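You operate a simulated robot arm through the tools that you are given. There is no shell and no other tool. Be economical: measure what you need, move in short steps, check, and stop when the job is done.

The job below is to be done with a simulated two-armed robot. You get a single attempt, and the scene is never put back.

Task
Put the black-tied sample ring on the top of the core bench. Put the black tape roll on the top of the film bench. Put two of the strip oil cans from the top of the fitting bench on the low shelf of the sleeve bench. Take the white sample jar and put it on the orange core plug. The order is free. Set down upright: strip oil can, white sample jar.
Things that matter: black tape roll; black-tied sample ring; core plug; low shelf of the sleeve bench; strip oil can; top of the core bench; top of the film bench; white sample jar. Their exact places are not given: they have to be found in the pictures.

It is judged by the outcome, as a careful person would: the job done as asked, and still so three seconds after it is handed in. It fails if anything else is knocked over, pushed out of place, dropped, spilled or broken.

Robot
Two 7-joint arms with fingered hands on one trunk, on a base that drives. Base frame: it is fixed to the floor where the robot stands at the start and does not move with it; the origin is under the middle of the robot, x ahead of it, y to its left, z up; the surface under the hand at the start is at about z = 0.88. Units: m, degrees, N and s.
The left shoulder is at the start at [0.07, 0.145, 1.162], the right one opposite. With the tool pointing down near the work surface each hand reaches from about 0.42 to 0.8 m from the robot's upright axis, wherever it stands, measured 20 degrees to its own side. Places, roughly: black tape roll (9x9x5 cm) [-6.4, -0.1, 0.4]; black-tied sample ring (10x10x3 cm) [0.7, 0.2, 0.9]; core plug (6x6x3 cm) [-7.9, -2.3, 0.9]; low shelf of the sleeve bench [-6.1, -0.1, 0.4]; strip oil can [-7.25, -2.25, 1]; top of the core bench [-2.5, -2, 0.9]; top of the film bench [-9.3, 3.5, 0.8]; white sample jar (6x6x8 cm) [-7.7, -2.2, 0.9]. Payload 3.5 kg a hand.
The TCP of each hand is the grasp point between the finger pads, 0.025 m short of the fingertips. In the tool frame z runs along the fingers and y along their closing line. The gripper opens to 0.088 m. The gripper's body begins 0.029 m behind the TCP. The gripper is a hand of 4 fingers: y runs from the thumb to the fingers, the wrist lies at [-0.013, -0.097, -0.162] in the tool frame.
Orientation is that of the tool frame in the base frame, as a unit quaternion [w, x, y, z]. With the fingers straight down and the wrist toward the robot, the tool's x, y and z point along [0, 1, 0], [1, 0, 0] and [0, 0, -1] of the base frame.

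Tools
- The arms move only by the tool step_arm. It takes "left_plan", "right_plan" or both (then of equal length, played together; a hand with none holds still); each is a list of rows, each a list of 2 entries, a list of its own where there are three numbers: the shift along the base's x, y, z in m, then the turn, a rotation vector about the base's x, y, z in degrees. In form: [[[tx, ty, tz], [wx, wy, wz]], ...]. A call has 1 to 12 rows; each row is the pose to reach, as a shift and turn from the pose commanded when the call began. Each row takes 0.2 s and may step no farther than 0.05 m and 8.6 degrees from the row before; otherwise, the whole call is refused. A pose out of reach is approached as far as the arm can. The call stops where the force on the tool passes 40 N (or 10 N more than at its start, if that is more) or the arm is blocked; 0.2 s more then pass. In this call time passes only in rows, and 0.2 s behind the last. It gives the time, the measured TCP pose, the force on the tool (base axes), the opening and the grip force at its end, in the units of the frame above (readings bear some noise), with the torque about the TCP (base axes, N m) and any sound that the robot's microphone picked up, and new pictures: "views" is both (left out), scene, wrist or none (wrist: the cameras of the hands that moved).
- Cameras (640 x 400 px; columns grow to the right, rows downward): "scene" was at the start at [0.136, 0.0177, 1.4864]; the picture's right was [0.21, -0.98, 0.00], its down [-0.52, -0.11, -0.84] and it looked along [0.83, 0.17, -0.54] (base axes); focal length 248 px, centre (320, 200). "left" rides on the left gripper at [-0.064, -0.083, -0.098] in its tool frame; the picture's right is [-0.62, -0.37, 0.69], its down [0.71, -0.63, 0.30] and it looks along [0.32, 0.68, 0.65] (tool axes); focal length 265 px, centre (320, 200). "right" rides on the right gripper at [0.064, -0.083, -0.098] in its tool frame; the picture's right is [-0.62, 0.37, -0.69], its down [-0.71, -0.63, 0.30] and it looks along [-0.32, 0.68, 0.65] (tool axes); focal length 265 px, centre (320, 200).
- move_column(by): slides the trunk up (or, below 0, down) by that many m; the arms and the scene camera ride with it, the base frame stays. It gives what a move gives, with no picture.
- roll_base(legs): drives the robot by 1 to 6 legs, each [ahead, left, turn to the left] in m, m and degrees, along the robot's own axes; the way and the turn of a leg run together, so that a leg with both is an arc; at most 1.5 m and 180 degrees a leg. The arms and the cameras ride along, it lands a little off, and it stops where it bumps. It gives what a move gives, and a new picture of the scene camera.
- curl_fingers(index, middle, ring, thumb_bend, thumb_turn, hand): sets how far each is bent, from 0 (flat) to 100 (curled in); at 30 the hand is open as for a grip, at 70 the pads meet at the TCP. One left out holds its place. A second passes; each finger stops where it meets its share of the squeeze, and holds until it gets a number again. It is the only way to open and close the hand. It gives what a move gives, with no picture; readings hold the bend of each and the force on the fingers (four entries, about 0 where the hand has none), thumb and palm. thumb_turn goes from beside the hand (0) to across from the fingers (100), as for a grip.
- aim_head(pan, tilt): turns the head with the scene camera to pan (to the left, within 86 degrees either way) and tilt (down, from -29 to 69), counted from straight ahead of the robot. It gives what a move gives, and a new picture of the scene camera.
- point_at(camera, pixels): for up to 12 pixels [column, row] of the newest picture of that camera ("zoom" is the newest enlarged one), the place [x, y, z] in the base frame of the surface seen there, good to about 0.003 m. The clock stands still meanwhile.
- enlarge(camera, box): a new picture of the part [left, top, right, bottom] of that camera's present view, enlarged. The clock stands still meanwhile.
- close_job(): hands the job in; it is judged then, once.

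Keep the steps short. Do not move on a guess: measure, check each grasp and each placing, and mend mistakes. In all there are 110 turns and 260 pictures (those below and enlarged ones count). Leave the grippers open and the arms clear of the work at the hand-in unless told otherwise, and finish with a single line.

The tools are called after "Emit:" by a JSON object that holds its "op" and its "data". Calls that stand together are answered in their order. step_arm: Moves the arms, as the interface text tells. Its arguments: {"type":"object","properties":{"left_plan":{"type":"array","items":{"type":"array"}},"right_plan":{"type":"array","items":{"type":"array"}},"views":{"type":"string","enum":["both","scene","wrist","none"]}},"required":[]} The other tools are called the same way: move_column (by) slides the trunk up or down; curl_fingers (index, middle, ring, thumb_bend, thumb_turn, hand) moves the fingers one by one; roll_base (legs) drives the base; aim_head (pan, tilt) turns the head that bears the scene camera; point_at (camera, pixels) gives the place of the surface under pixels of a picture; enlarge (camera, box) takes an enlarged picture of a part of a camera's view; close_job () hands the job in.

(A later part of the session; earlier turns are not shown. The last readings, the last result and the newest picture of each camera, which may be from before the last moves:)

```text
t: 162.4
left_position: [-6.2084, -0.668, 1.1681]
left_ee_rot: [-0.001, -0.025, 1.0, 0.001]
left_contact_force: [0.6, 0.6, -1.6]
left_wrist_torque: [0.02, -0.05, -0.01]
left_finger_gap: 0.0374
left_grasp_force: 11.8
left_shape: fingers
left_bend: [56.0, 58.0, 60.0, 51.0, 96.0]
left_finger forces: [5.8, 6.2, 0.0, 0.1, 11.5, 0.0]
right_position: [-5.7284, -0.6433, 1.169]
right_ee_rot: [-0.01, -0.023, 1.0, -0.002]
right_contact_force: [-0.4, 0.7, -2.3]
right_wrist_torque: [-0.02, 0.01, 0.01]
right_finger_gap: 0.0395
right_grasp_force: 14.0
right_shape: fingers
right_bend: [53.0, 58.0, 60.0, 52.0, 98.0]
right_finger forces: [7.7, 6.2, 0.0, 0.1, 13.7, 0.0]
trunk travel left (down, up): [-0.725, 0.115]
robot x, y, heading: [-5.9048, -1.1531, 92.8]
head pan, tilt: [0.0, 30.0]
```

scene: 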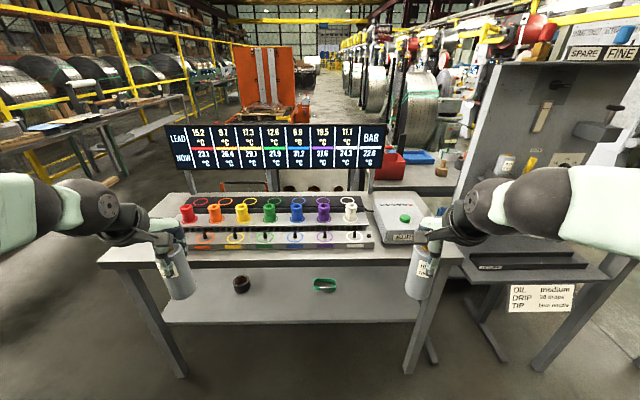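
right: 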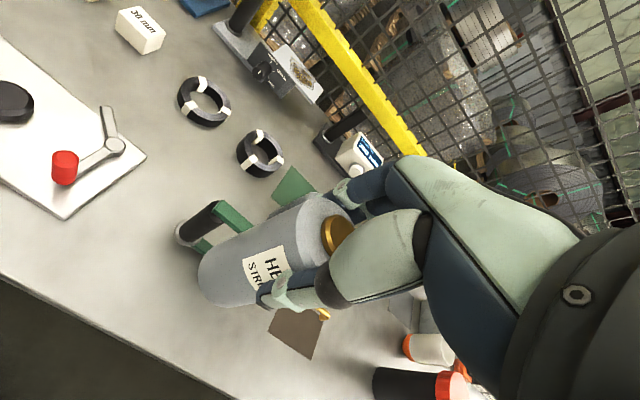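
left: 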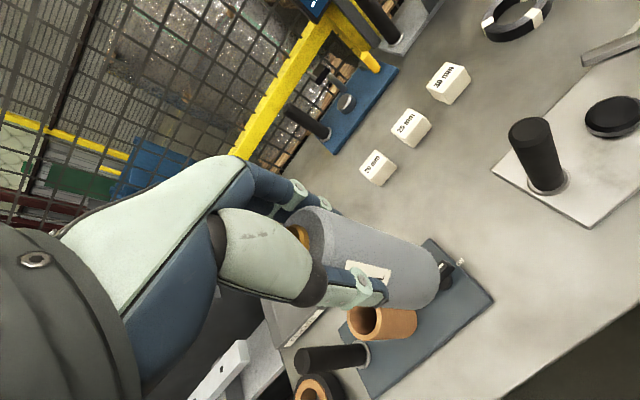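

Emit:
{"op": "roll_base", "data": {"legs": [[0, 0.06, 0]]}}

Emit:
{"op": "move_column", "data": {"by": -0.35}}

Emit:
{"op": "move_column", "data": {"by": -0.2}}

Emit:
{"op": "aim_head", "data": {"pan": 0, "tilt": 25}}

```text
t: 163.3
left_position: [-6.2613, -0.6701, 1.168]
left_ee_rot: [-0.004, -0.023, 1.0, 0.0]
left_contact_force: [0.6, -0.1, -0.8]
left_wrist_torque: [0.01, 0.06, 0.02]
left_finger_gap: 0.0373
left_grasp_force: 11.3
left_shape: fingers
left_bend: [56.0, 58.0, 60.0, 51.0, 96.0]
left_finger forces: [5.9, 6.2, 0.1, 0.1, 11.6, 0.0]
right_position: [-5.7805, -0.6458, 1.1676]
right_ee_rot: [-0.011, -0.022, 1.0, -0.001]
right_contact_force: [0.5, 0.3, -1.5]
right_wrist_torque: [0.01, 0.03, 0.0]
right_finger_gap: 0.0393
right_grasp_force: 14.1
right_shape: fingers
right_bend: [53.0, 58.0, 60.0, 52.0, 98.0]
right_finger forces: [7.6, 6.2, 0.1, 0.1, 13.7, 0.0]
trunk travel left (down, up): [-0.725, 0.115]
robot x, y, heading: [-5.9698, -1.1554, 93.0]
head pan, tilt: [0.0, 30.0]
```

scene: 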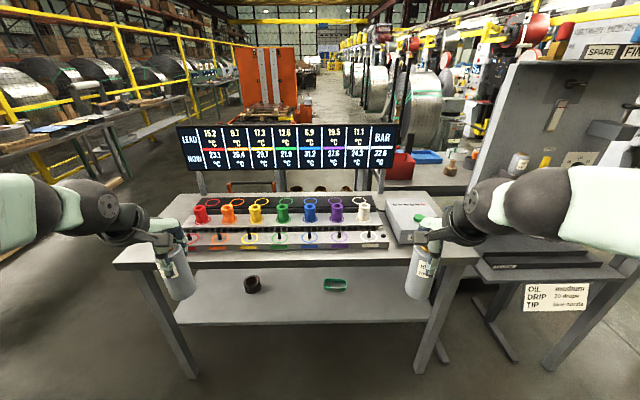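

```text
t: 166.8
left_position: [-6.2662, -0.6703, 0.8176]
left_ee_rot: [-0.001, -0.024, 1.0, 0.001]
left_contact_force: [-0.4, 0.2, -1.9]
left_wrist_torque: [-0.05, -0.02, -0.03]
left_finger_gap: 0.0374
left_grasp_force: 11.4
left_shape: fingers
left_bend: [56.0, 58.0, 60.0, 51.0, 96.0]
left_finger forces: [5.8, 6.2, 0.1, 0.0, 11.5, 0.0]
right_position: [-5.7865, -0.6457, 0.819]
right_ee_rot: [-0.009, -0.021, 1.0, -0.002]
right_contact_force: [0.1, -0.8, -1.8]
right_wrist_torque: [0.0, -0.02, -0.01]
right_finger_gap: 0.0397
right_grasp_force: 13.6
right_shape: fingers
right_bend: [53.0, 58.0, 60.0, 52.0, 98.0]
right_finger forces: [7.8, 6.2, 0.0, 0.0, 13.7, 0.1]
trunk travel left (down, up): [-0.375, 0.465]
robot x, y, heading: [-5.9664, -1.1513, 92.8]
head pan, tilt: [0.0, 30.0]
```

```text
t: 168.9
left_position: [-6.266, -0.6709, 0.618]
left_ee_rot: [-0.001, -0.024, 1.0, 0.0]
left_contact_force: [-1.5, 0.7, -2.5]
left_wrist_torque: [0.02, -0.03, 0.01]
left_finger_gap: 0.0373
left_grasp_force: 11.6
left_shape: fingers
left_bend: [56.0, 58.0, 60.0, 51.0, 96.0]
left_finger forces: [5.7, 6.1, 0.0, 0.1, 11.6, 0.0]
right_position: [-5.7853, -0.6458, 0.6188]
right_ee_rot: [-0.009, -0.021, 1.0, -0.002]
right_contact_force: [0.0, 0.6, -2.4]
right_wrist_torque: [-0.02, -0.03, -0.02]
right_finger_gap: 0.0394
right_grasp_force: 14.1
right_shape: fingers
right_bend: [53.0, 58.0, 60.0, 52.0, 98.0]
right_finger forces: [7.8, 6.1, 0.0, 0.1, 13.6, 0.1]
trunk travel left (down, up): [-0.175, 0.665]
robot x, y, heading: [-5.9639, -1.1517, 92.6]
head pan, tilt: [0.0, 30.0]
```

```text
t: 169.6
left_position: [-6.2671, -0.6709, 0.6185]
left_ee_rot: [-0.001, -0.023, 1.0, 0.001]
left_contact_force: [-0.1, 0.0, -1.9]
left_wrist_torque: [0.0, 0.01, 0.03]
left_finger_gap: 0.0376
left_grasp_force: 11.9
left_shape: fingers
left_bend: [56.0, 58.0, 60.0, 51.0, 96.0]
left_finger forces: [5.7, 6.2, 0.1, 0.1, 11.5, 0.0]
right_position: [-5.7853, -0.6469, 0.6185]
right_ee_rot: [-0.009, -0.021, 1.0, -0.001]
right_contact_force: [0.5, 0.4, -2.1]
right_wrist_torque: [-0.01, -0.03, 0.0]
right_finger_gap: 0.0395
right_grasp_force: 14.2
right_shape: fingers
right_bend: [53.0, 58.0, 60.0, 52.0, 98.0]
right_finger forces: [7.7, 6.1, 0.0, 0.0, 13.7, 0.0]
trunk travel left (down, up): [-0.175, 0.665]
robot x, y, heading: [-5.9642, -1.1516, 92.7]
head pan, tilt: [0.0, 25.0]
```

scene: 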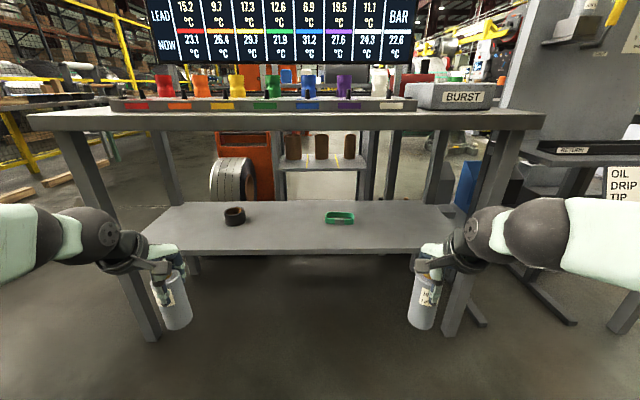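

The view under the bench is clear. I'll lower and bring the hands in a bit, then drive ahead 0.28 m.

Emit:
{"op": "step_arm", "data": {"left_plan": [[[0.03, 0, -0.02], [0, 0, 0]], [[0.06, 0, -0.04], [0, 0, 0]], [[0.08, 0, -0.06], [0, 0, 0]]], "right_plan": [[[-0.01, 0, -0.02], [0, 0, 0]], [[-0.02, 0, -0.04], [0, 0, 0]], [[-0.02, 0, -0.06], [0, 0, 0]]], "views": "none"}}

Emit:
{"op": "roll_base", "data": {"legs": [[0.26, 0, 0]]}}

```text
t: 170.4
left_position: [-6.1849, -0.6703, 0.5585]
left_ee_rot: [-0.001, -0.023, 1.0, 0.001]
left_contact_force: [0.3, 0.4, -1.4]
left_wrist_torque: [0.01, 0.02, -0.02]
left_finger_gap: 0.0372
left_grasp_force: 11.8
left_shape: fingers
left_bend: [56.0, 58.0, 60.0, 51.0, 96.0]
left_finger forces: [5.7, 6.4, 0.2, 0.1, 11.6, 0.0]
right_position: [-5.8065, -0.6464, 0.5562]
right_ee_rot: [-0.01, -0.021, 1.0, -0.001]
right_contact_force: [-0.8, -0.5, -1.4]
right_wrist_torque: [0.03, -0.01, -0.01]
right_finger_gap: 0.0395
right_grasp_force: 14.3
right_shape: fingers
right_bend: [53.0, 58.0, 60.0, 52.0, 98.0]
right_finger forces: [7.6, 6.2, 0.0, 0.0, 13.6, 0.0]
trunk travel left (down, up): [-0.175, 0.665]
robot x, y, heading: [-5.9669, -1.1535, 92.5]
head pan, tilt: [0.0, 25.0]
```

```text
t: 172.3
left_position: [-6.1968, -0.405, 0.5583]
left_ee_rot: [-0.001, -0.022, 1.0, -0.001]
left_contact_force: [0.9, -0.3, -1.1]
left_wrist_torque: [0.0, 0.0, 0.03]
left_finger_gap: 0.037
left_grasp_force: 12.1
left_shape: fingers
left_bend: [56.0, 58.0, 60.0, 51.0, 96.0]
left_finger forces: [5.7, 6.3, 0.1, 0.0, 11.5, 0.0]
right_position: [-5.8173, -0.3841, 0.558]
right_ee_rot: [-0.008, -0.021, 1.0, -0.001]
right_contact_force: [-0.1, -0.1, -2.1]
right_wrist_torque: [0.03, -0.04, -0.02]
right_finger_gap: 0.0394
right_grasp_force: 14.2
right_shape: fingers
right_bend: [53.0, 58.0, 60.0, 52.0, 98.0]
right_finger forces: [7.7, 6.3, 0.0, 0.0, 13.8, 0.1]
trunk travel left (down, up): [-0.175, 0.665]
robot x, y, heading: [-5.9768, -0.8881, 92.7]
head pan, tilt: [0.0, 25.0]
```

scene: 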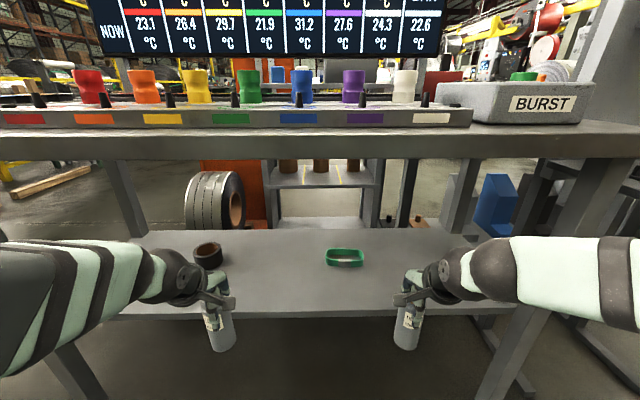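

Emit:
{"op": "point_at", "data": {"camera": "scene", "pixels": [[320, 152], [320, 135], [480, 245], [175, 255], [120, 245], [520, 240], [220, 345], [405, 345], [300, 310], [300, 295], [207, 250], [345, 250]]}}

```text
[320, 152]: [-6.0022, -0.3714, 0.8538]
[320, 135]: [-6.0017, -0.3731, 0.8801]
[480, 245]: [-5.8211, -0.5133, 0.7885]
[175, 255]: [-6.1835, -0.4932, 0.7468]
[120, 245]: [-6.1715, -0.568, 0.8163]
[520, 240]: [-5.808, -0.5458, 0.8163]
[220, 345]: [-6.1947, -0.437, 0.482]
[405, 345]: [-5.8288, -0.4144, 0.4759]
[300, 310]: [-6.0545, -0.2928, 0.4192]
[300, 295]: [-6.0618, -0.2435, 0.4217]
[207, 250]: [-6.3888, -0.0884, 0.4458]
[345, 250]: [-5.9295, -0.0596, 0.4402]
```

The bench underside is at about 0.85. To keep the forearms low, I'll drop the trunk further while raising the hands correspondingly.

Emit:
{"op": "move_column", "data": {"by": -0.06}}

Emit:
{"op": "step_arm", "data": {"left_plan": [[[0, 0, 0.03], [0, 0, 0]], [[0, 0, 0.06], [0, 0, 0]]], "right_plan": [[[0, 0, 0.03], [0, 0, 0]], [[0, 0, 0.06], [0, 0, 0]]], "views": "none"}}

Emit:
{"op": "move_column", "data": {"by": -0.08}}

Emit:
{"op": "step_arm", "data": {"left_plan": [[[0, 0, 0.04], [0, 0, 0]], [[0, 0, 0.08], [0, 0, 0]]], "right_plan": [[[0, 0, 0.04], [0, 0, 0]], [[0, 0, 0.08], [0, 0, 0]]], "views": "scene"}}

```text
t: 173.3
left_position: [-6.197, -0.4064, 0.4994]
left_ee_rot: [-0.001, -0.022, 1.0, 0.0]
left_contact_force: [1.1, 0.2, -1.5]
left_wrist_torque: [0.02, 0.0, 0.02]
left_finger_gap: 0.0371
left_grasp_force: 11.6
left_shape: fingers
left_bend: [56.0, 58.0, 60.0, 51.0, 96.0]
left_finger forces: [5.7, 6.3, 0.1, 0.0, 11.6, 0.0]
right_position: [-5.8168, -0.3839, 0.4985]
right_ee_rot: [-0.009, -0.02, 1.0, -0.001]
right_contact_force: [0.1, -0.9, -2.0]
right_wrist_torque: [-0.01, 0.0, 0.01]
right_finger_gap: 0.0398
right_grasp_force: 13.6
right_shape: fingers
right_bend: [53.0, 58.0, 60.0, 52.0, 98.0]
right_finger forces: [7.8, 6.2, 0.0, 0.1, 13.7, 0.0]
trunk travel left (down, up): [-0.115, 0.725]
robot x, y, heading: [-5.9768, -0.8881, 92.4]
head pan, tilt: [0.0, 25.0]
```

```text
t: 173.9
left_position: [-6.1972, -0.4036, 0.559]
left_ee_rot: [0.0, -0.021, 1.0, 0.0]
left_contact_force: [0.1, 0.0, -1.6]
left_wrist_torque: [0.0, 0.0, 0.01]
left_finger_gap: 0.0373
left_grasp_force: 11.8
left_shape: fingers
left_bend: [56.0, 58.0, 60.0, 51.0, 96.0]
left_finger forces: [5.7, 6.1, 0.1, 0.0, 11.6, 0.1]
right_position: [-5.8165, -0.3837, 0.5582]
right_ee_rot: [-0.009, -0.02, 1.0, -0.001]
right_contact_force: [-0.5, 0.7, -1.4]
right_wrist_torque: [0.0, -0.01, 0.01]
right_finger_gap: 0.0394
right_grasp_force: 13.4
right_shape: fingers
right_bend: [53.0, 58.0, 60.0, 52.0, 98.0]
right_finger forces: [7.7, 6.2, 0.1, 0.0, 13.6, 0.0]
trunk travel left (down, up): [-0.115, 0.725]
robot x, y, heading: [-5.9769, -0.8907, 92.7]
head pan, tilt: [0.0, 25.0]
```

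```text
t: 175.0
left_position: [-6.1982, -0.4034, 0.4799]
left_ee_rot: [0.0, -0.022, 1.0, 0.001]
left_contact_force: [-0.7, 0.9, -1.7]
left_wrist_torque: [0.04, 0.0, -0.02]
left_finger_gap: 0.0372
left_grasp_force: 11.4
left_shape: fingers
left_bend: [56.0, 58.0, 60.0, 51.0, 96.0]
left_finger forces: [5.7, 6.3, 0.1, 0.0, 11.6, 0.0]
right_position: [-5.8167, -0.3834, 0.4788]
right_ee_rot: [-0.008, -0.02, 1.0, -0.002]
right_contact_force: [-0.1, -0.7, -1.3]
right_wrist_torque: [0.02, 0.0, -0.02]
right_finger_gap: 0.0395
right_grasp_force: 13.7
right_shape: fingers
right_bend: [53.0, 58.0, 60.0, 52.0, 98.0]
right_finger forces: [7.6, 6.2, 0.0, 0.0, 13.6, 0.1]
trunk travel left (down, up): [-0.035, 0.805]
robot x, y, heading: [-5.9793, -0.8853, 92.5]
head pan, tilt: [0.0, 25.0]
```

```text
t: 175.6
left_position: [-6.1997, -0.4009, 0.5611]
left_ee_rot: [0.006, -0.021, 1.0, 0.001]
left_contact_force: [0.1, 0.3, -1.3]
left_wrist_torque: [0.03, 0.02, -0.01]
left_finger_gap: 0.0372
left_grasp_force: 11.7
left_shape: fingers
left_bend: [56.0, 58.0, 60.0, 51.0, 96.0]
left_finger forces: [5.7, 6.3, 0.2, 0.1, 11.5, 0.0]
left hand out of reach, approached as far as the arm can: row 2
right_position: [-5.8162, -0.3826, 0.5583]
right_ee_rot: [-0.008, -0.02, 1.0, -0.001]
right_contact_force: [0.1, 0.4, -1.7]
right_wrist_torque: [0.02, -0.04, 0.02]
right_finger_gap: 0.0394
right_grasp_force: 14.1
right_shape: fingers
right_bend: [53.0, 58.0, 60.0, 52.0, 98.0]
right_finger forces: [7.7, 6.2, 0.0, 0.0, 13.5, 0.0]
trunk travel left (down, up): [-0.035, 0.805]
robot x, y, heading: [-5.9741, -0.8864, 92.6]
head pan, tilt: [0.0, 25.0]
```

scene: 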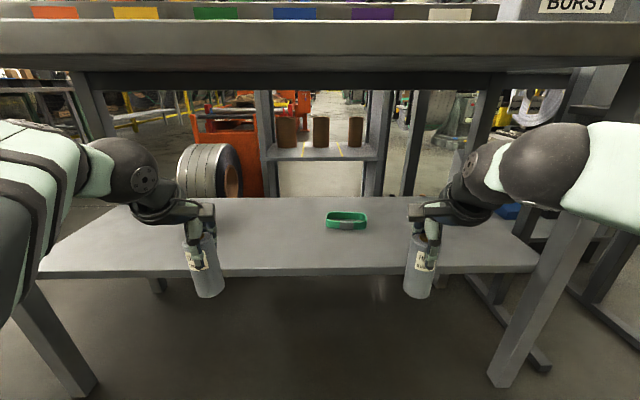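

Emit:
{"op": "step_arm", "data": {"left_plan": [[[0.0, 0.04, 0], [0, 0, 0]], [[0.0, 0.08, 0], [0, 0, 0]], [[0.0, 0.12, 0], [0, 0, 0]]], "right_plan": [[[0, 0.04, 0], [0, 0, 0]], [[0, 0.08, 0], [0, 0, 0]], [[0, 0.12, 0], [0, 0, 0]]], "views": "scene"}}

Emit:
{"op": "point_at", "data": {"camera": "scene", "pixels": [[110, 150], [60, 140], [20, 130], [490, 150], [540, 130], [590, 125], [320, 60], [320, 85], [300, 268]]}}

```text
t: 176.4
left_position: [-6.2001, -0.2812, 0.5601]
left_ee_rot: [-0.001, -0.023, 1.0, -0.001]
left_contact_force: [-0.4, 0.0, -1.6]
left_wrist_torque: [-0.01, -0.01, 0.03]
left_finger_gap: 0.0371
left_grasp_force: 11.5
left_shape: fingers
left_bend: [56.0, 58.0, 60.0, 51.0, 96.0]
left_finger forces: [5.6, 6.2, 0.2, 0.1, 11.5, 0.0]
right_position: [-5.8185, -0.2631, 0.5574]
right_ee_rot: [-0.009, -0.022, 1.0, -0.002]
right_contact_force: [0.0, -0.4, -1.2]
right_wrist_torque: [0.0, 0.01, -0.01]
right_finger_gap: 0.0393
right_grasp_force: 14.1
right_shape: fingers
right_bend: [53.0, 58.0, 60.0, 52.0, 98.0]
right_finger forces: [7.8, 6.4, 0.0, 0.0, 13.6, 0.0]
trunk travel left (down, up): [-0.035, 0.805]
robot x, y, heading: [-5.9808, -0.8912, 92.3]
head pan, tilt: [0.0, 25.0]
```

scene: 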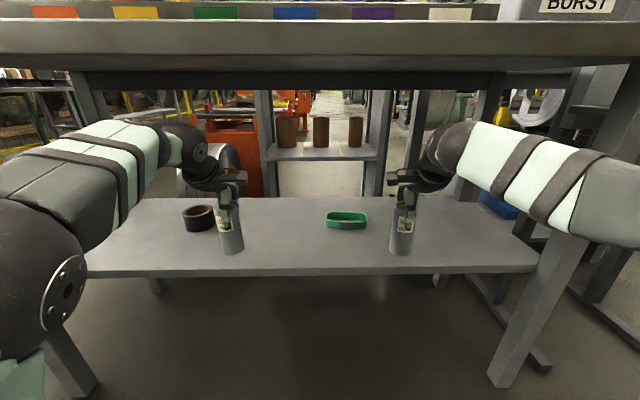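

```text
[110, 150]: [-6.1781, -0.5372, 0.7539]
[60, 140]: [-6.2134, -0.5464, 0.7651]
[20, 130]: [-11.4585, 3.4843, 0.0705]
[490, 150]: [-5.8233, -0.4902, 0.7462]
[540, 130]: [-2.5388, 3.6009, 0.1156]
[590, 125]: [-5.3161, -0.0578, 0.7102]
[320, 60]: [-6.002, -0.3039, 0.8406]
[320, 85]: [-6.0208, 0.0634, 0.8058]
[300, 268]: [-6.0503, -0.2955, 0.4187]
```

The forearms are below 0.77, which is clear. Extending 6 cm more and lowering toward the shelf.

Emit:
{"op": "step_arm", "data": {"left_plan": [[[0, 0.035, 0], [0, 0, 0]], [[0, 0.07, 0], [0, 0, 0]], [[0, 0.07, -0.015], [0, 0, 0]], [[0, 0.07, -0.03], [0, 0, 0]]], "right_plan": [[[0, 0.03, 0], [0, 0, 0]], [[0, 0.06, 0], [0, 0, 0]], [[0, 0.06, -0.015], [0, 0, 0]], [[0, 0.06, -0.03], [0, 0, 0]]], "views": "scene"}}

Emit:
{"op": "enlarge", "data": {"camera": "scene", "box": [160, 150, 460, 290]}}

```text
t: 177.4
left_position: [-6.1994, -0.2101, 0.5305]
left_ee_rot: [-0.001, -0.022, 1.0, 0.001]
left_contact_force: [0.1, -0.7, -1.6]
left_wrist_torque: [-0.01, 0.02, 0.01]
left_finger_gap: 0.037
left_grasp_force: 11.6
left_shape: fingers
left_bend: [56.0, 58.0, 60.0, 51.0, 96.0]
left_finger forces: [5.6, 6.1, 0.2, 0.1, 11.4, 0.0]
right_position: [-5.8177, -0.2025, 0.5266]
right_ee_rot: [-0.009, -0.019, 1.0, -0.001]
right_contact_force: [0.2, -0.5, -2.3]
right_wrist_torque: [-0.02, 0.02, -0.03]
right_finger_gap: 0.0394
right_grasp_force: 14.1
right_shape: fingers
right_bend: [53.0, 58.0, 60.0, 52.0, 98.0]
right_finger forces: [7.8, 6.2, 0.0, 0.1, 13.5, 0.1]
trunk travel left (down, up): [-0.035, 0.805]
robot x, y, heading: [-5.9762, -0.8862, 92.6]
head pan, tilt: [0.0, 25.0]
```

scene: 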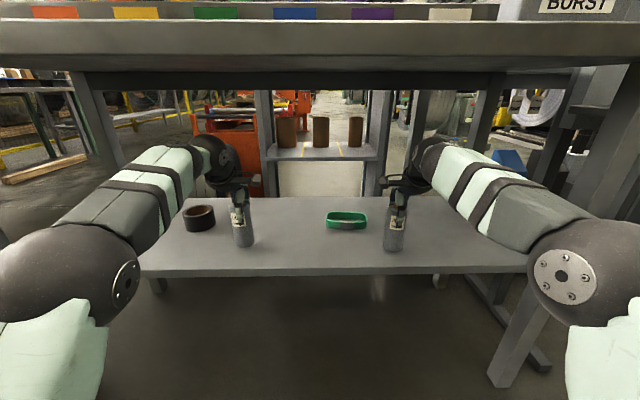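

```text
2.13 times, centred on (310, 220) of scene
```

zoom: 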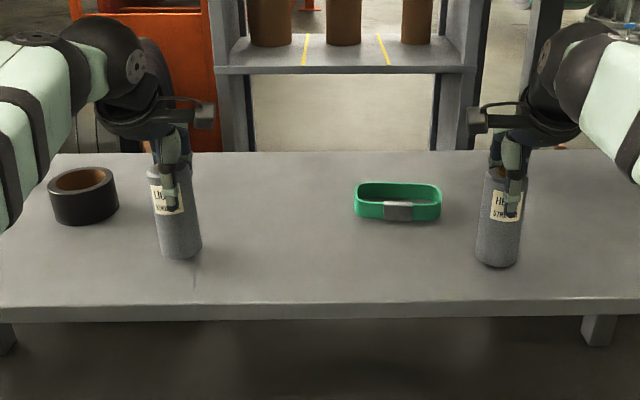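

Both cans are about 1 cm above the shelf. I'll lower to contact.

Emit:
{"op": "step_arm", "data": {"left_plan": [[[0, 0, -0.005], [0, 0, 0]], [[0, 0, -0.008], [0, 0, 0]], [[0, 0, -0.01], [0, 0, 0]]], "right_plan": [[[0, 0, -0.003], [0, 0, 0]], [[0, 0, -0.005], [0, 0, 0]], [[0, 0, -0.007], [0, 0, 0]]], "views": "none"}}

```text
t: 178.2
left_position: [-6.2, -0.2094, 0.5197]
left_ee_rot: [-0.001, -0.022, 1.0, 0.001]
left_contact_force: [0.2, 0.1, -0.1]
left_wrist_torque: [0.01, -0.01, -0.04]
left_finger_gap: 0.0371
left_grasp_force: 11.3
left_shape: fingers
left_bend: [56.0, 58.0, 60.0, 51.0, 96.0]
left_finger forces: [5.6, 6.1, 0.1, 0.1, 11.6, 0.1]
right_position: [-5.8172, -0.2039, 0.5216]
right_ee_rot: [-0.009, -0.02, 1.0, 0.001]
right_contact_force: [-1.4, -0.2, 1.8]
right_wrist_torque: [-0.05, 0.01, 0.01]
right_finger_gap: 0.0391
right_grasp_force: 14.4
right_shape: fingers
right_bend: [54.0, 58.0, 60.0, 52.0, 98.0]
right_finger forces: [7.8, 6.1, 0.0, 0.1, 14.1, 0.0]
trunk travel left (down, up): [-0.035, 0.805]
robot x, y, heading: [-5.9769, -0.8884, 92.6]
head pan, tilt: [0.0, 25.0]
```

Emit:
{"op": "step_arm", "data": {"left_plan": [[[0, 0, -0.002], [0, 0, 0]]], "right_plan": [[[0, 0, -0.001], [0, 0, 0]]], "views": "none"}}

Emit:
{"op": "enlarge", "data": {"camera": "scene", "box": [210, 170, 280, 260]}}

Emit:
{"op": "enlarge", "data": {"camera": "scene", "box": [360, 170, 430, 260]}}

```text
t: 178.6
left_position: [-6.2008, -0.2112, 0.5197]
left_ee_rot: [-0.001, -0.022, 1.0, 0.002]
left_contact_force: [1.7, 0.1, 4.0]
left_wrist_torque: [0.05, 0.01, 0.0]
left_finger_gap: 0.037
left_grasp_force: 12.5
left_shape: fingers
left_bend: [56.0, 58.0, 60.0, 51.0, 96.0]
left_finger forces: [5.9, 6.4, 0.1, 0.1, 12.4, 0.0]
right_position: [-5.8178, -0.2041, 0.5214]
right_ee_rot: [-0.009, -0.021, 1.0, 0.001]
right_contact_force: [-0.8, -0.1, 3.2]
right_wrist_torque: [0.01, -0.02, 0.02]
right_finger_gap: 0.0393
right_grasp_force: 14.7
right_shape: fingers
right_bend: [54.0, 58.0, 60.0, 52.0, 98.0]
right_finger forces: [8.0, 6.0, 0.1, 0.0, 14.4, 0.0]
trunk travel left (down, up): [-0.035, 0.805]
robot x, y, heading: [-5.9749, -0.8881, 92.4]
head pan, tilt: [0.0, 25.0]
```

```text
4.44 times, centred on (245, 215) of scene
```

zoom: 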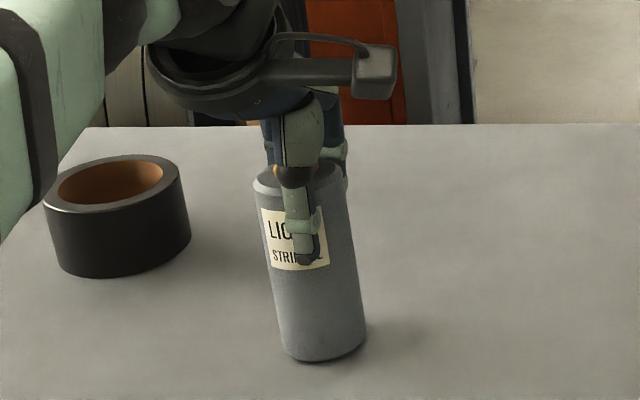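

```text
4.44 times, centred on (395, 215) of scene
```

zoom: 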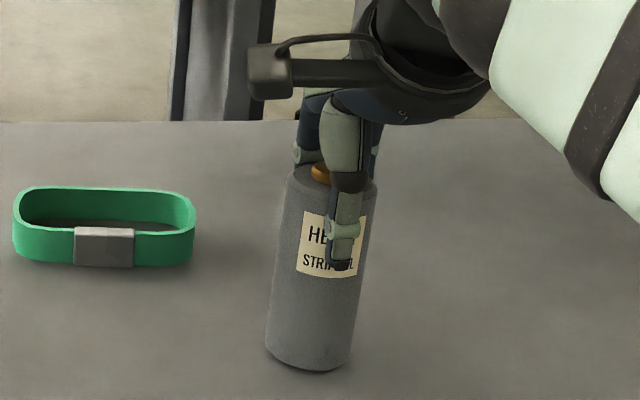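

Both stand upright (the lean matches the perspective) and are seated. Releasing both gently.

Emit:
{"op": "curl_fingers", "data": {"hand": "left", "index": 49, "middle": 50, "ring": 50, "thumb_bend": 47}}

Emit:
{"op": "curl_fingers", "data": {"hand": "left", "index": 26, "middle": 26, "ring": 26, "thumb_bend": 26}}

Emit:
{"op": "curl_fingers", "data": {"hand": "right", "index": 48, "middle": 50, "ring": 50, "thumb_bend": 48}}

Emit:
{"op": "curl_fingers", "data": {"hand": "right", "index": 26, "middle": 26, "ring": 26, "thumb_bend": 26}}

Emit:
{"op": "enlarge", "data": {"camera": "scene", "box": [160, 150, 460, 290]}}

```text
t: 179.6
left_position: [-6.2008, -0.2115, 0.5184]
left_ee_rot: [-0.001, -0.022, 1.0, 0.001]
left_contact_force: [0.1, -0.6, 0.3]
left_wrist_torque: [-0.01, 0.0, -0.04]
left_finger_gap: 0.0464
left_grasp_force: 0.9
left_shape: fingers
left_bend: [49.0, 50.0, 50.0, 47.0, 97.0]
left_finger forces: [0.0, 0.1, 0.0, 0.0, 0.4, 0.1]
right_position: [-5.8191, -0.2042, 0.5207]
right_ee_rot: [-0.009, -0.02, 1.0, -0.001]
right_contact_force: [-0.1, -1.4, 7.0]
right_wrist_torque: [-0.01, 0.06, 0.0]
right_finger_gap: 0.039
right_grasp_force: 14.6
right_shape: fingers
right_bend: [54.0, 58.0, 60.0, 52.0, 98.0]
right_finger forces: [8.1, 6.2, 0.1, 0.0, 15.0, 0.0]
trunk travel left (down, up): [-0.035, 0.805]
robot x, y, heading: [-5.975, -0.8858, 92.6]
head pan, tilt: [0.0, 25.0]
```

```text
t: 180.6
left_position: [-6.2006, -0.2114, 0.5191]
left_ee_rot: [0.0, -0.022, 1.0, 0.002]
left_contact_force: [-0.3, 0.9, 0.5]
left_wrist_torque: [0.03, 0.02, -0.01]
left_finger_gap: 0.0923
left_grasp_force: 0.1
left_shape: fingers
left_bend: [26.0, 26.0, 26.0, 26.0, 97.0]
left_finger forces: [0.0, 0.0, 0.0, 0.1, 0.0, 0.1]
right_position: [-5.8182, -0.2036, 0.5212]
right_ee_rot: [-0.009, -0.02, 1.0, 0.0]
right_contact_force: [-0.5, -1.5, 8.0]
right_wrist_torque: [0.03, 0.01, -0.03]
right_finger_gap: 0.0393
right_grasp_force: 14.3
right_shape: fingers
right_bend: [54.0, 58.0, 60.0, 52.0, 98.0]
right_finger forces: [8.0, 6.3, 0.0, 0.1, 15.1, 0.0]
trunk travel left (down, up): [-0.035, 0.805]
robot x, y, heading: [-5.9788, -0.8882, 92.7]
head pan, tilt: [0.0, 25.0]
```

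```text
t: 181.6
left_position: [-6.1989, -0.2108, 0.5179]
left_ee_rot: [-0.002, -0.022, 1.0, 0.001]
left_contact_force: [0.5, 0.2, -0.3]
left_wrist_torque: [0.01, -0.05, -0.04]
left_finger_gap: 0.0921
left_grasp_force: 0.1
left_shape: fingers
left_bend: [26.0, 26.0, 26.0, 26.0, 97.0]
left_finger forces: [0.0, 0.0, 0.1, 0.0, 0.0, 0.0]
right_position: [-5.8174, -0.2038, 0.5197]
right_ee_rot: [-0.01, -0.02, 1.0, -0.001]
right_contact_force: [0.5, 0.7, -0.9]
right_wrist_torque: [0.0, 0.0, -0.03]
right_finger_gap: 0.0474
right_grasp_force: 1.0
right_shape: fingers
right_bend: [48.0, 50.0, 50.0, 47.0, 98.0]
right_finger forces: [0.4, 0.1, 0.0, 0.1, 0.7, 0.0]
trunk travel left (down, up): [-0.035, 0.805]
robot x, y, heading: [-5.9763, -0.8851, 92.7]
head pan, tilt: [0.0, 25.0]
```

```text
t: 182.6
left_position: [-6.2007, -0.2109, 0.5165]
left_ee_rot: [-0.001, -0.022, 1.0, 0.0]
left_contact_force: [0.6, -0.2, 0.5]
left_wrist_torque: [-0.03, 0.02, 0.0]
left_finger_gap: 0.0921
left_grasp_force: 0.0
left_shape: fingers
left_bend: [26.0, 26.0, 26.0, 26.0, 97.0]
left_finger forces: [0.0, 0.0, 0.0, 0.0, 0.1, 0.0]
right_position: [-5.8179, -0.2032, 0.5194]
right_ee_rot: [-0.009, -0.02, 1.0, -0.001]
right_contact_force: [0.2, 0.2, 1.4]
right_wrist_torque: [0.03, -0.04, 0.02]
right_finger_gap: 0.0921
right_grasp_force: 0.1
right_shape: fingers
right_bend: [26.0, 26.0, 26.0, 26.0, 95.0]
right_finger forces: [0.1, 0.1, 0.0, 0.0, 0.1, 0.1]
trunk travel left (down, up): [-0.035, 0.805]
robot x, y, heading: [-5.9741, -0.8879, 92.5]
head pan, tilt: [0.0, 25.0]
```

```text
2.13 times, centred on (310, 220) of scene
```

zoom: 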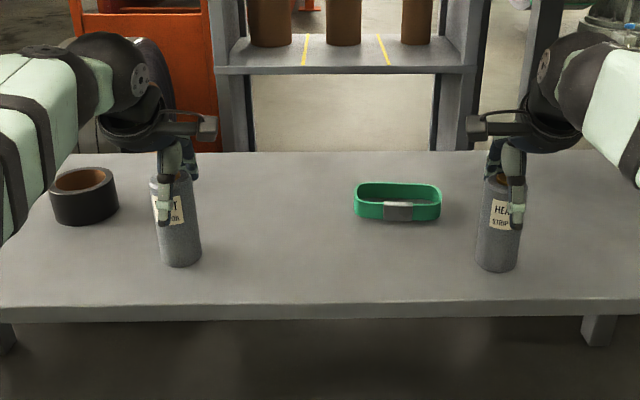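

Both cans stand free. I'll lift the hands 6.5 cm, then draw them back.

Emit:
{"op": "step_arm", "data": {"left_plan": [[[0, 0, 0.03], [0, 0, 0]], [[0, 0, 0.05], [0, 0, 0]], [[0, 0, 0.068], [0, 0, 0]]], "right_plan": [[[0, 0, 0.03], [0, 0, 0]], [[0, 0, 0.05], [0, 0, 0]], [[0, 0, 0.066], [0, 0, 0]]], "views": "both"}}

```text
t: 183.4
left_position: [-6.1997, -0.2119, 0.5856]
left_ee_rot: [-0.001, -0.022, 1.0, 0.0]
left_contact_force: [1.0, 0.7, 0.0]
left_wrist_torque: [-0.03, 0.02, 0.0]
left_finger_gap: 0.0925
left_grasp_force: 0.1
left_shape: fingers
left_bend: [26.0, 26.0, 26.0, 26.0, 97.0]
left_finger forces: [0.0, 0.0, 0.1, 0.0, 0.1, 0.0]
right_position: [-5.816, -0.2045, 0.5853]
right_ee_rot: [-0.009, -0.021, 1.0, -0.001]
right_contact_force: [0.8, -0.2, -0.7]
right_wrist_torque: [0.02, -0.02, 0.01]
right_finger_gap: 0.0924
right_grasp_force: 0.0
right_shape: fingers
right_bend: [26.0, 26.0, 26.0, 26.0, 95.0]
right_finger forces: [0.0, 0.1, 0.0, 0.1, 0.0, 0.0]
trunk travel left (down, up): [-0.035, 0.805]
robot x, y, heading: [-5.9733, -0.8871, 92.5]
head pan, tilt: [0.0, 25.0]
```

scene: 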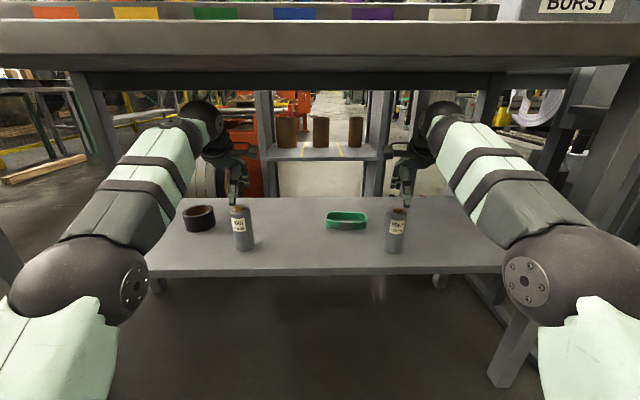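
right: 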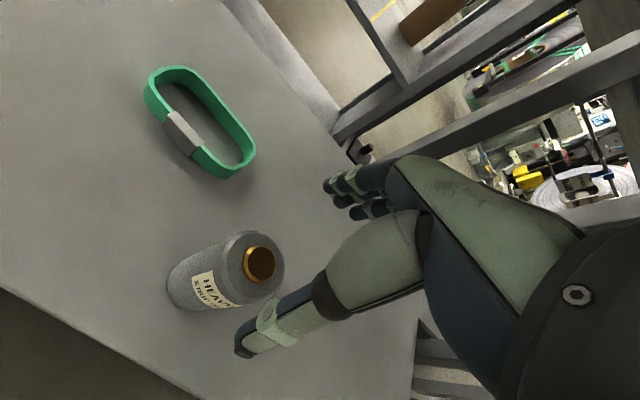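
left: 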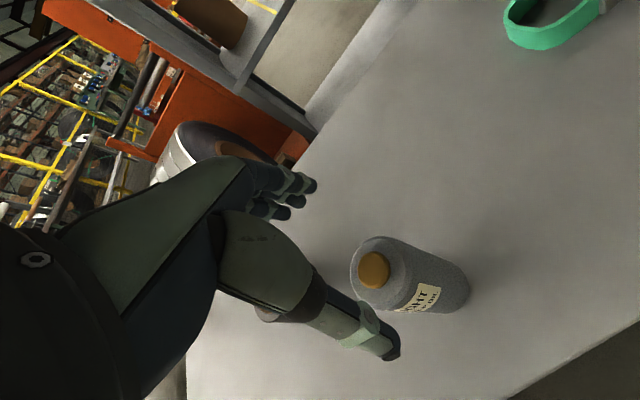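

The hands are clear above the cans. I'll retract both toward me.

Emit:
{"op": "step_arm", "data": {"left_plan": [[[0, -0.04, 0], [0, 0, 0]], [[0, -0.08, 0], [0, 0, 0]], [[0, -0.12, 0], [0, 0, 0]], [[0, -0.16, 0], [0, 0, 0]], [[0, -0.2, 0], [0, 0, 0]]], "right_plan": [[[0, -0.04, 0], [0, 0, 0]], [[0, -0.08, 0], [0, 0, 0]], [[0, -0.12, 0], [0, 0, 0]], [[0, -0.16, 0], [0, 0, 0]], [[0, -0.2, 0], [0, 0, 0]]], "views": "scene"}}

Emit:
{"op": "point_at", "data": {"camera": "scene", "pixels": [[198, 211], [184, 220], [215, 215], [198, 206], [198, 216], [200, 230], [240, 210], [240, 248]]}}

```text
t: 184.6
left_position: [-6.1995, -0.4095, 0.5885]
left_ee_rot: [0.009, -0.022, 1.0, 0.003]
left_contact_force: [-0.4, 0.3, 0.6]
left_wrist_torque: [0.01, 0.0, 0.01]
left_finger_gap: 0.0919
left_grasp_force: 0.0
left_shape: fingers
left_bend: [26.0, 26.0, 26.0, 26.0, 98.0]
left_finger forces: [0.0, 0.0, 0.1, 0.0, 0.0, 0.0]
left hand out of reach, approached as far as the arm can: row 5
right_position: [-5.8198, -0.4036, 0.588]
right_ee_rot: [-0.008, -0.021, 1.0, 0.001]
right_contact_force: [0.0, -0.6, 0.3]
right_wrist_torque: [0.05, 0.0, -0.03]
right_finger_gap: 0.0926
right_grasp_force: 0.1
right_shape: fingers
right_bend: [26.0, 26.0, 26.0, 26.0, 95.0]
right_finger forces: [0.0, 0.1, 0.1, 0.0, 0.1, 0.0]
trunk travel left (down, up): [-0.035, 0.805]
robot x, y, heading: [-5.9766, -0.8896, 92.5]
head pan, tilt: [0.0, 25.0]
```

scene: 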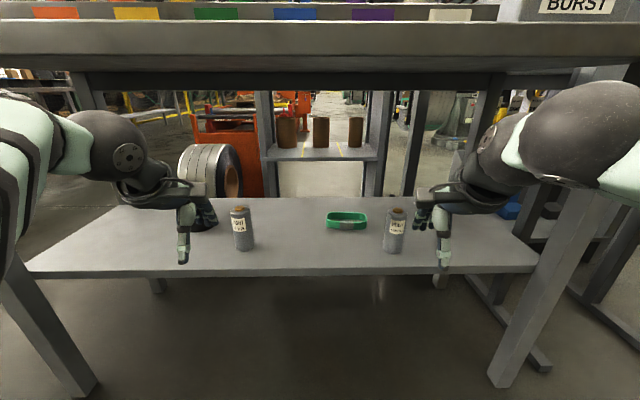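

```text
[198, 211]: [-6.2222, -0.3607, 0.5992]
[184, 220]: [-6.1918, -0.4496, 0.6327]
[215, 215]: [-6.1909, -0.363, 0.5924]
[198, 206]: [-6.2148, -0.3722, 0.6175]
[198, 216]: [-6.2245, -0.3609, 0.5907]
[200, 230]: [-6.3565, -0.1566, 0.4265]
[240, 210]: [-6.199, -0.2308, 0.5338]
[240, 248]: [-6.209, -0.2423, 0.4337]
```

Both cans stand upright on the shelf. I'll slide left 0.2 m to line the left hand up with the tape roll.

Emit:
{"op": "roll_base", "data": {"legs": [[0, 0.2, 0]]}}

Emit:
{"op": "step_arm", "data": {"left_plan": [[[-0.03, -0.0, 0], [0, 0, 0]], [[-0.06, 0, 0], [0, 0, 0]], [[-0.09, 0, 0], [0, 0, 0]]], "views": "both"}}

```text
t: 186.2
left_position: [-6.4048, -0.4164, 0.586]
left_ee_rot: [0.007, -0.022, 1.0, -0.001]
left_contact_force: [0.0, -0.2, -0.9]
left_wrist_torque: [-0.01, 0.02, -0.01]
left_finger_gap: 0.0922
left_grasp_force: 0.0
left_shape: fingers
left_bend: [26.0, 26.0, 26.0, 26.0, 98.0]
left_finger forces: [0.1, 0.1, 0.1, 0.0, 0.1, 0.1]
right_position: [-6.0209, -0.4129, 0.5857]
right_ee_rot: [-0.009, -0.021, 1.0, -0.001]
right_contact_force: [-0.3, -0.5, -0.1]
right_wrist_torque: [0.01, -0.06, 0.0]
right_finger_gap: 0.0925
right_grasp_force: 0.1
right_shape: fingers
right_bend: [26.0, 26.0, 26.0, 26.0, 95.0]
right_finger forces: [0.0, 0.0, 0.0, 0.0, 0.1, 0.0]
trunk travel left (down, up): [-0.035, 0.805]
robot x, y, heading: [-6.1816, -0.8966, 92.4]
head pan, tilt: [0.0, 25.0]
```

scene: 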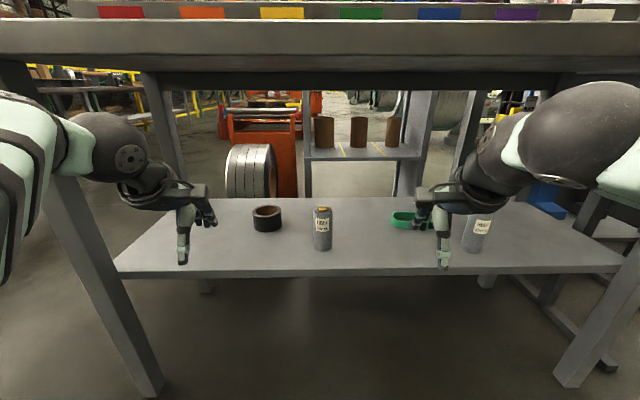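

```text
t: 187.1
left_position: [-6.4955, -0.4142, 0.5843]
left_ee_rot: [0.007, -0.023, 1.0, -0.002]
left_contact_force: [-0.7, 0.0, -0.3]
left_wrist_torque: [-0.01, 0.01, 0.0]
left_finger_gap: 0.0923
left_grasp_force: 0.1
left_shape: fingers
left_bend: [26.0, 26.0, 26.0, 26.0, 98.0]
left_finger forces: [0.0, 0.0, 0.1, 0.1, 0.1, 0.0]
right_position: [-6.0221, -0.4134, 0.5877]
right_ee_rot: [-0.009, -0.02, 1.0, -0.002]
right_contact_force: [-0.6, -0.1, -0.5]
right_wrist_torque: [-0.03, 0.0, -0.03]
right_finger_gap: 0.0922
right_grasp_force: 0.1
right_shape: fingers
right_bend: [26.0, 26.0, 26.0, 26.0, 95.0]
right_finger forces: [0.0, 0.1, 0.0, 0.1, 0.1, 0.0]
trunk travel left (down, up): [-0.035, 0.805]
robot x, y, heading: [-6.1802, -0.8977, 92.6]
head pan, tilt: [0.0, 25.0]
```

scene: 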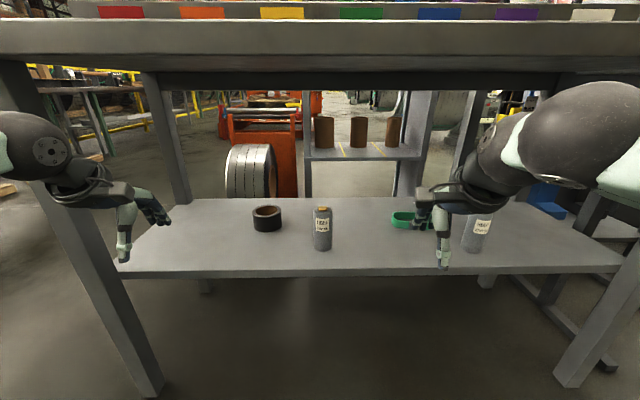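
left: 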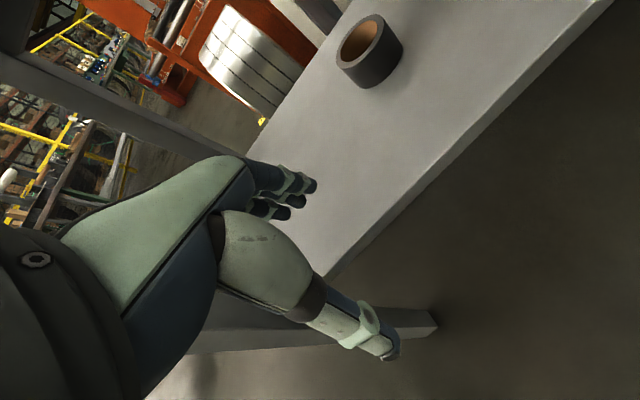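

Emit:
{"op": "enlarge", "data": {"camera": "scene", "box": [230, 180, 310, 250]}}

Emit:
{"op": "point_at", "data": {"camera": "zoom", "pixels": [[298, 208], [175, 235], [415, 230], [300, 262], [298, 235], [300, 400], [360, 235], [225, 240]]}}

Emit:
{"op": "point_at", "data": {"camera": "left", "pixels": [[340, 50], [378, 18], [347, 62], [380, 45], [400, 55], [370, 85], [362, 40]]}}

```text
5.71 times, centred on (270, 215) of scene
```

zoom: 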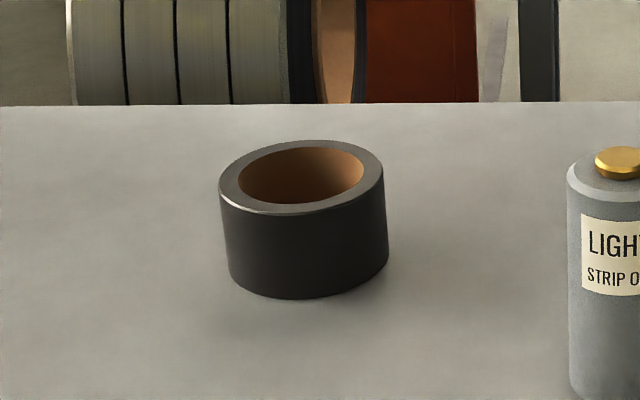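

```text
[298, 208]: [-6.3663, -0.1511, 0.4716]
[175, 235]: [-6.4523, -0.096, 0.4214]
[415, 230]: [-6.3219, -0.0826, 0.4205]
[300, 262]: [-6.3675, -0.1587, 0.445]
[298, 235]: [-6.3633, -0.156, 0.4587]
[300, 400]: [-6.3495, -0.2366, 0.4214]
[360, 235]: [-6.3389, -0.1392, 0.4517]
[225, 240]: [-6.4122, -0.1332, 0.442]
```

```text
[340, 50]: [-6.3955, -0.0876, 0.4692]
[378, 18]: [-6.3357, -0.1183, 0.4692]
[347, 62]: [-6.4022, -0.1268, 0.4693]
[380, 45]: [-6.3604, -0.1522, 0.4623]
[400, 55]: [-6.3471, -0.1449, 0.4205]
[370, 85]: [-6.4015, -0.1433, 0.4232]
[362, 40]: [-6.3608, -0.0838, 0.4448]
```

The roll's centre is about (-6.373, -0.112), top 0.471, bore radius about 0.034. I'll pinch its far wall with the thumb in the bore. Left fingers to about 46, hand a little right, then drive ahead 0.12 m.

Emit:
{"op": "curl_fingers", "data": {"hand": "left", "index": 45, "middle": 45, "ring": 45, "thumb_bend": 45}}

Emit:
{"op": "step_arm", "data": {"left_plan": [[[0.04, 0, 0], [0, 0, 0]], [[0.08, 0, 0], [0, 0, 0]], [[0.11, 0, 0], [0, 0, 0]]], "views": "none"}}

Emit:
{"op": "roll_base", "data": {"legs": [[0.12, 0, 0]]}}

```text
t: 188.1
left_position: [-6.4958, -0.4151, 0.585]
left_ee_rot: [0.006, -0.023, 1.0, -0.001]
left_contact_force: [0.0, -0.7, 0.4]
left_wrist_torque: [0.01, -0.02, -0.02]
left_finger_gap: 0.0532
left_grasp_force: 0.1
left_shape: fingers
left_bend: [45.0, 45.0, 45.0, 45.0, 98.0]
left_finger forces: [0.0, 0.0, 0.0, 0.0, 0.0, 0.0]
right_position: [-6.0209, -0.4129, 0.5875]
right_ee_rot: [-0.009, -0.02, 1.0, -0.001]
right_contact_force: [-0.1, 0.0, -0.2]
right_wrist_torque: [0.01, -0.02, 0.01]
right_finger_gap: 0.0926
right_grasp_force: 0.1
right_shape: fingers
right_bend: [26.0, 26.0, 26.0, 26.0, 95.0]
right_finger forces: [0.0, 0.0, 0.0, 0.0, 0.1, 0.0]
trunk travel left (down, up): [-0.035, 0.805]
robot x, y, heading: [-6.1786, -0.8942, 92.3]
head pan, tilt: [0.0, 25.0]
```

```text
t: 188.8
left_position: [-6.393, -0.412, 0.5875]
left_ee_rot: [0.014, -0.026, 1.0, -0.004]
left_contact_force: [0.1, -0.1, -0.3]
left_wrist_torque: [0.0, 0.01, 0.01]
left_finger_gap: 0.0532
left_grasp_force: 0.0
left_shape: fingers
left_bend: [45.0, 45.0, 45.0, 45.0, 98.0]
left_finger forces: [0.1, 0.0, 0.0, 0.0, 0.0, 0.0]
left hand out of reach, approached as far as the arm can: row 3
right_position: [-6.0216, -0.4122, 0.5863]
right_ee_rot: [-0.008, -0.02, 1.0, -0.001]
right_contact_force: [0.5, 0.2, 0.3]
right_wrist_torque: [-0.02, 0.0, 0.0]
right_finger_gap: 0.0923
right_grasp_force: 0.0
right_shape: fingers
right_bend: [26.0, 26.0, 26.0, 26.0, 95.0]
right_finger forces: [0.1, 0.0, 0.1, 0.0, 0.0, 0.1]
trunk travel left (down, up): [-0.035, 0.805]
robot x, y, heading: [-6.1796, -0.895, 92.3]
head pan, tilt: [0.0, 25.0]
```

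```text
t: 190.1
left_position: [-6.3955, -0.2918, 0.5897]
left_ee_rot: [0.013, -0.023, 1.0, -0.001]
left_contact_force: [-0.9, 0.3, 0.4]
left_wrist_torque: [0.02, 0.04, 0.04]
left_finger_gap: 0.0532
left_grasp_force: 0.0
left_shape: fingers
left_bend: [45.0, 45.0, 45.0, 45.0, 98.0]
left_finger forces: [0.0, 0.0, 0.0, 0.0, 0.0, 0.0]
right_position: [-6.0276, -0.2912, 0.5877]
right_ee_rot: [-0.009, -0.02, 1.0, -0.002]
right_contact_force: [0.9, 0.5, 0.3]
right_wrist_torque: [0.0, 0.0, -0.01]
right_finger_gap: 0.0923
right_grasp_force: 0.0
right_shape: fingers
right_bend: [26.0, 26.0, 26.0, 26.0, 95.0]
right_finger forces: [0.1, 0.0, 0.1, 0.0, 0.0, 0.0]
trunk travel left (down, up): [-0.035, 0.805]
robot x, y, heading: [-6.1858, -0.7799, 92.3]
head pan, tilt: [0.0, 25.0]
```

scene: 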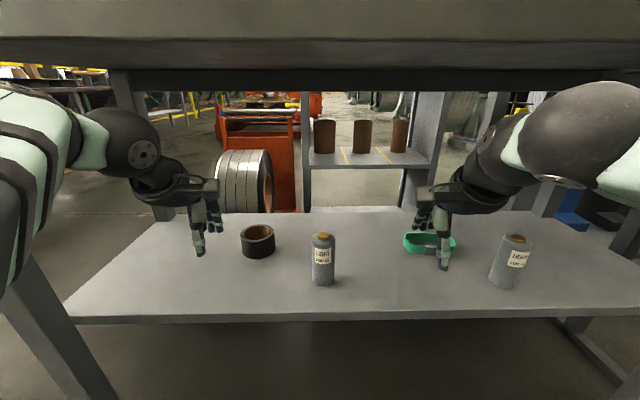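

Extending the left hand over the roll's far wall.

Emit:
{"op": "step_arm", "data": {"left_plan": [[[0.004, 0.044, -0.005], [0, 0, 0]], [[0.008, 0.088, -0.01], [0, 0, 0]], [[0.012, 0.132, -0.02], [0, 0, 0]], [[0.016, 0.176, -0.03], [0, 0, 0]], [[0.02, 0.219, -0.04], [0, 0, 0]]], "views": "both"}}

```text
t: 191.3
left_position: [-6.3749, -0.0795, 0.5489]
left_ee_rot: [0.014, -0.024, 1.0, -0.001]
left_contact_force: [-0.4, -0.4, 1.5]
left_wrist_torque: [-0.01, -0.01, 0.0]
left_finger_gap: 0.053
left_grasp_force: 0.1
left_shape: fingers
left_bend: [45.0, 45.0, 45.0, 45.0, 98.0]
left_finger forces: [0.0, 0.1, 0.1, 0.0, 0.0, 0.0]
left hand out of reach, approached as far as the arm can: row 5
right_position: [-6.0282, -0.2939, 0.5876]
right_ee_rot: [-0.01, -0.02, 1.0, 0.0]
right_contact_force: [0.9, 0.3, -0.4]
right_wrist_torque: [0.03, 0.0, -0.01]
right_finger_gap: 0.0925
right_grasp_force: 0.1
right_shape: fingers
right_bend: [26.0, 26.0, 26.0, 26.0, 95.0]
right_finger forces: [0.1, 0.0, 0.0, 0.0, 0.1, 0.0]
trunk travel left (down, up): [-0.035, 0.805]
robot x, y, heading: [-6.1854, -0.7741, 92.6]
head pan, tilt: [0.0, 25.0]
```

scene: 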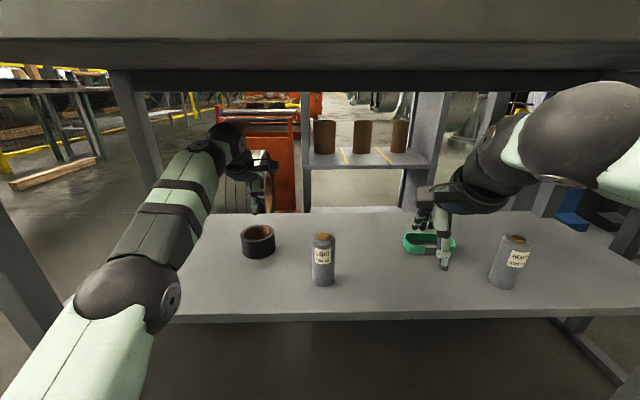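
left: 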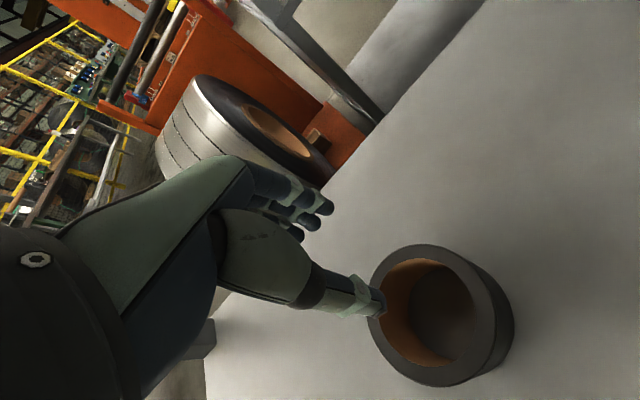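

Emit:
{"op": "point_at", "data": {"camera": "left", "pixels": [[425, 248], [372, 330], [440, 380], [492, 330], [485, 280], [400, 265], [440, 310], [470, 320], [375, 300], [380, 345]]}}

```text
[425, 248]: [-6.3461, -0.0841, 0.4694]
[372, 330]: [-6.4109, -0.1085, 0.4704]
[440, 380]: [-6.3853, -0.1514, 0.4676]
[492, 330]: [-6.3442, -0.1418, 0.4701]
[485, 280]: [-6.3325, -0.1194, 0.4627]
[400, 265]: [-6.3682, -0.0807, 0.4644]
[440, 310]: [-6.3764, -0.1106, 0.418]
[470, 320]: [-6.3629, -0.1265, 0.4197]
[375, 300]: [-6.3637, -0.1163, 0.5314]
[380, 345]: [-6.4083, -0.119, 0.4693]
```

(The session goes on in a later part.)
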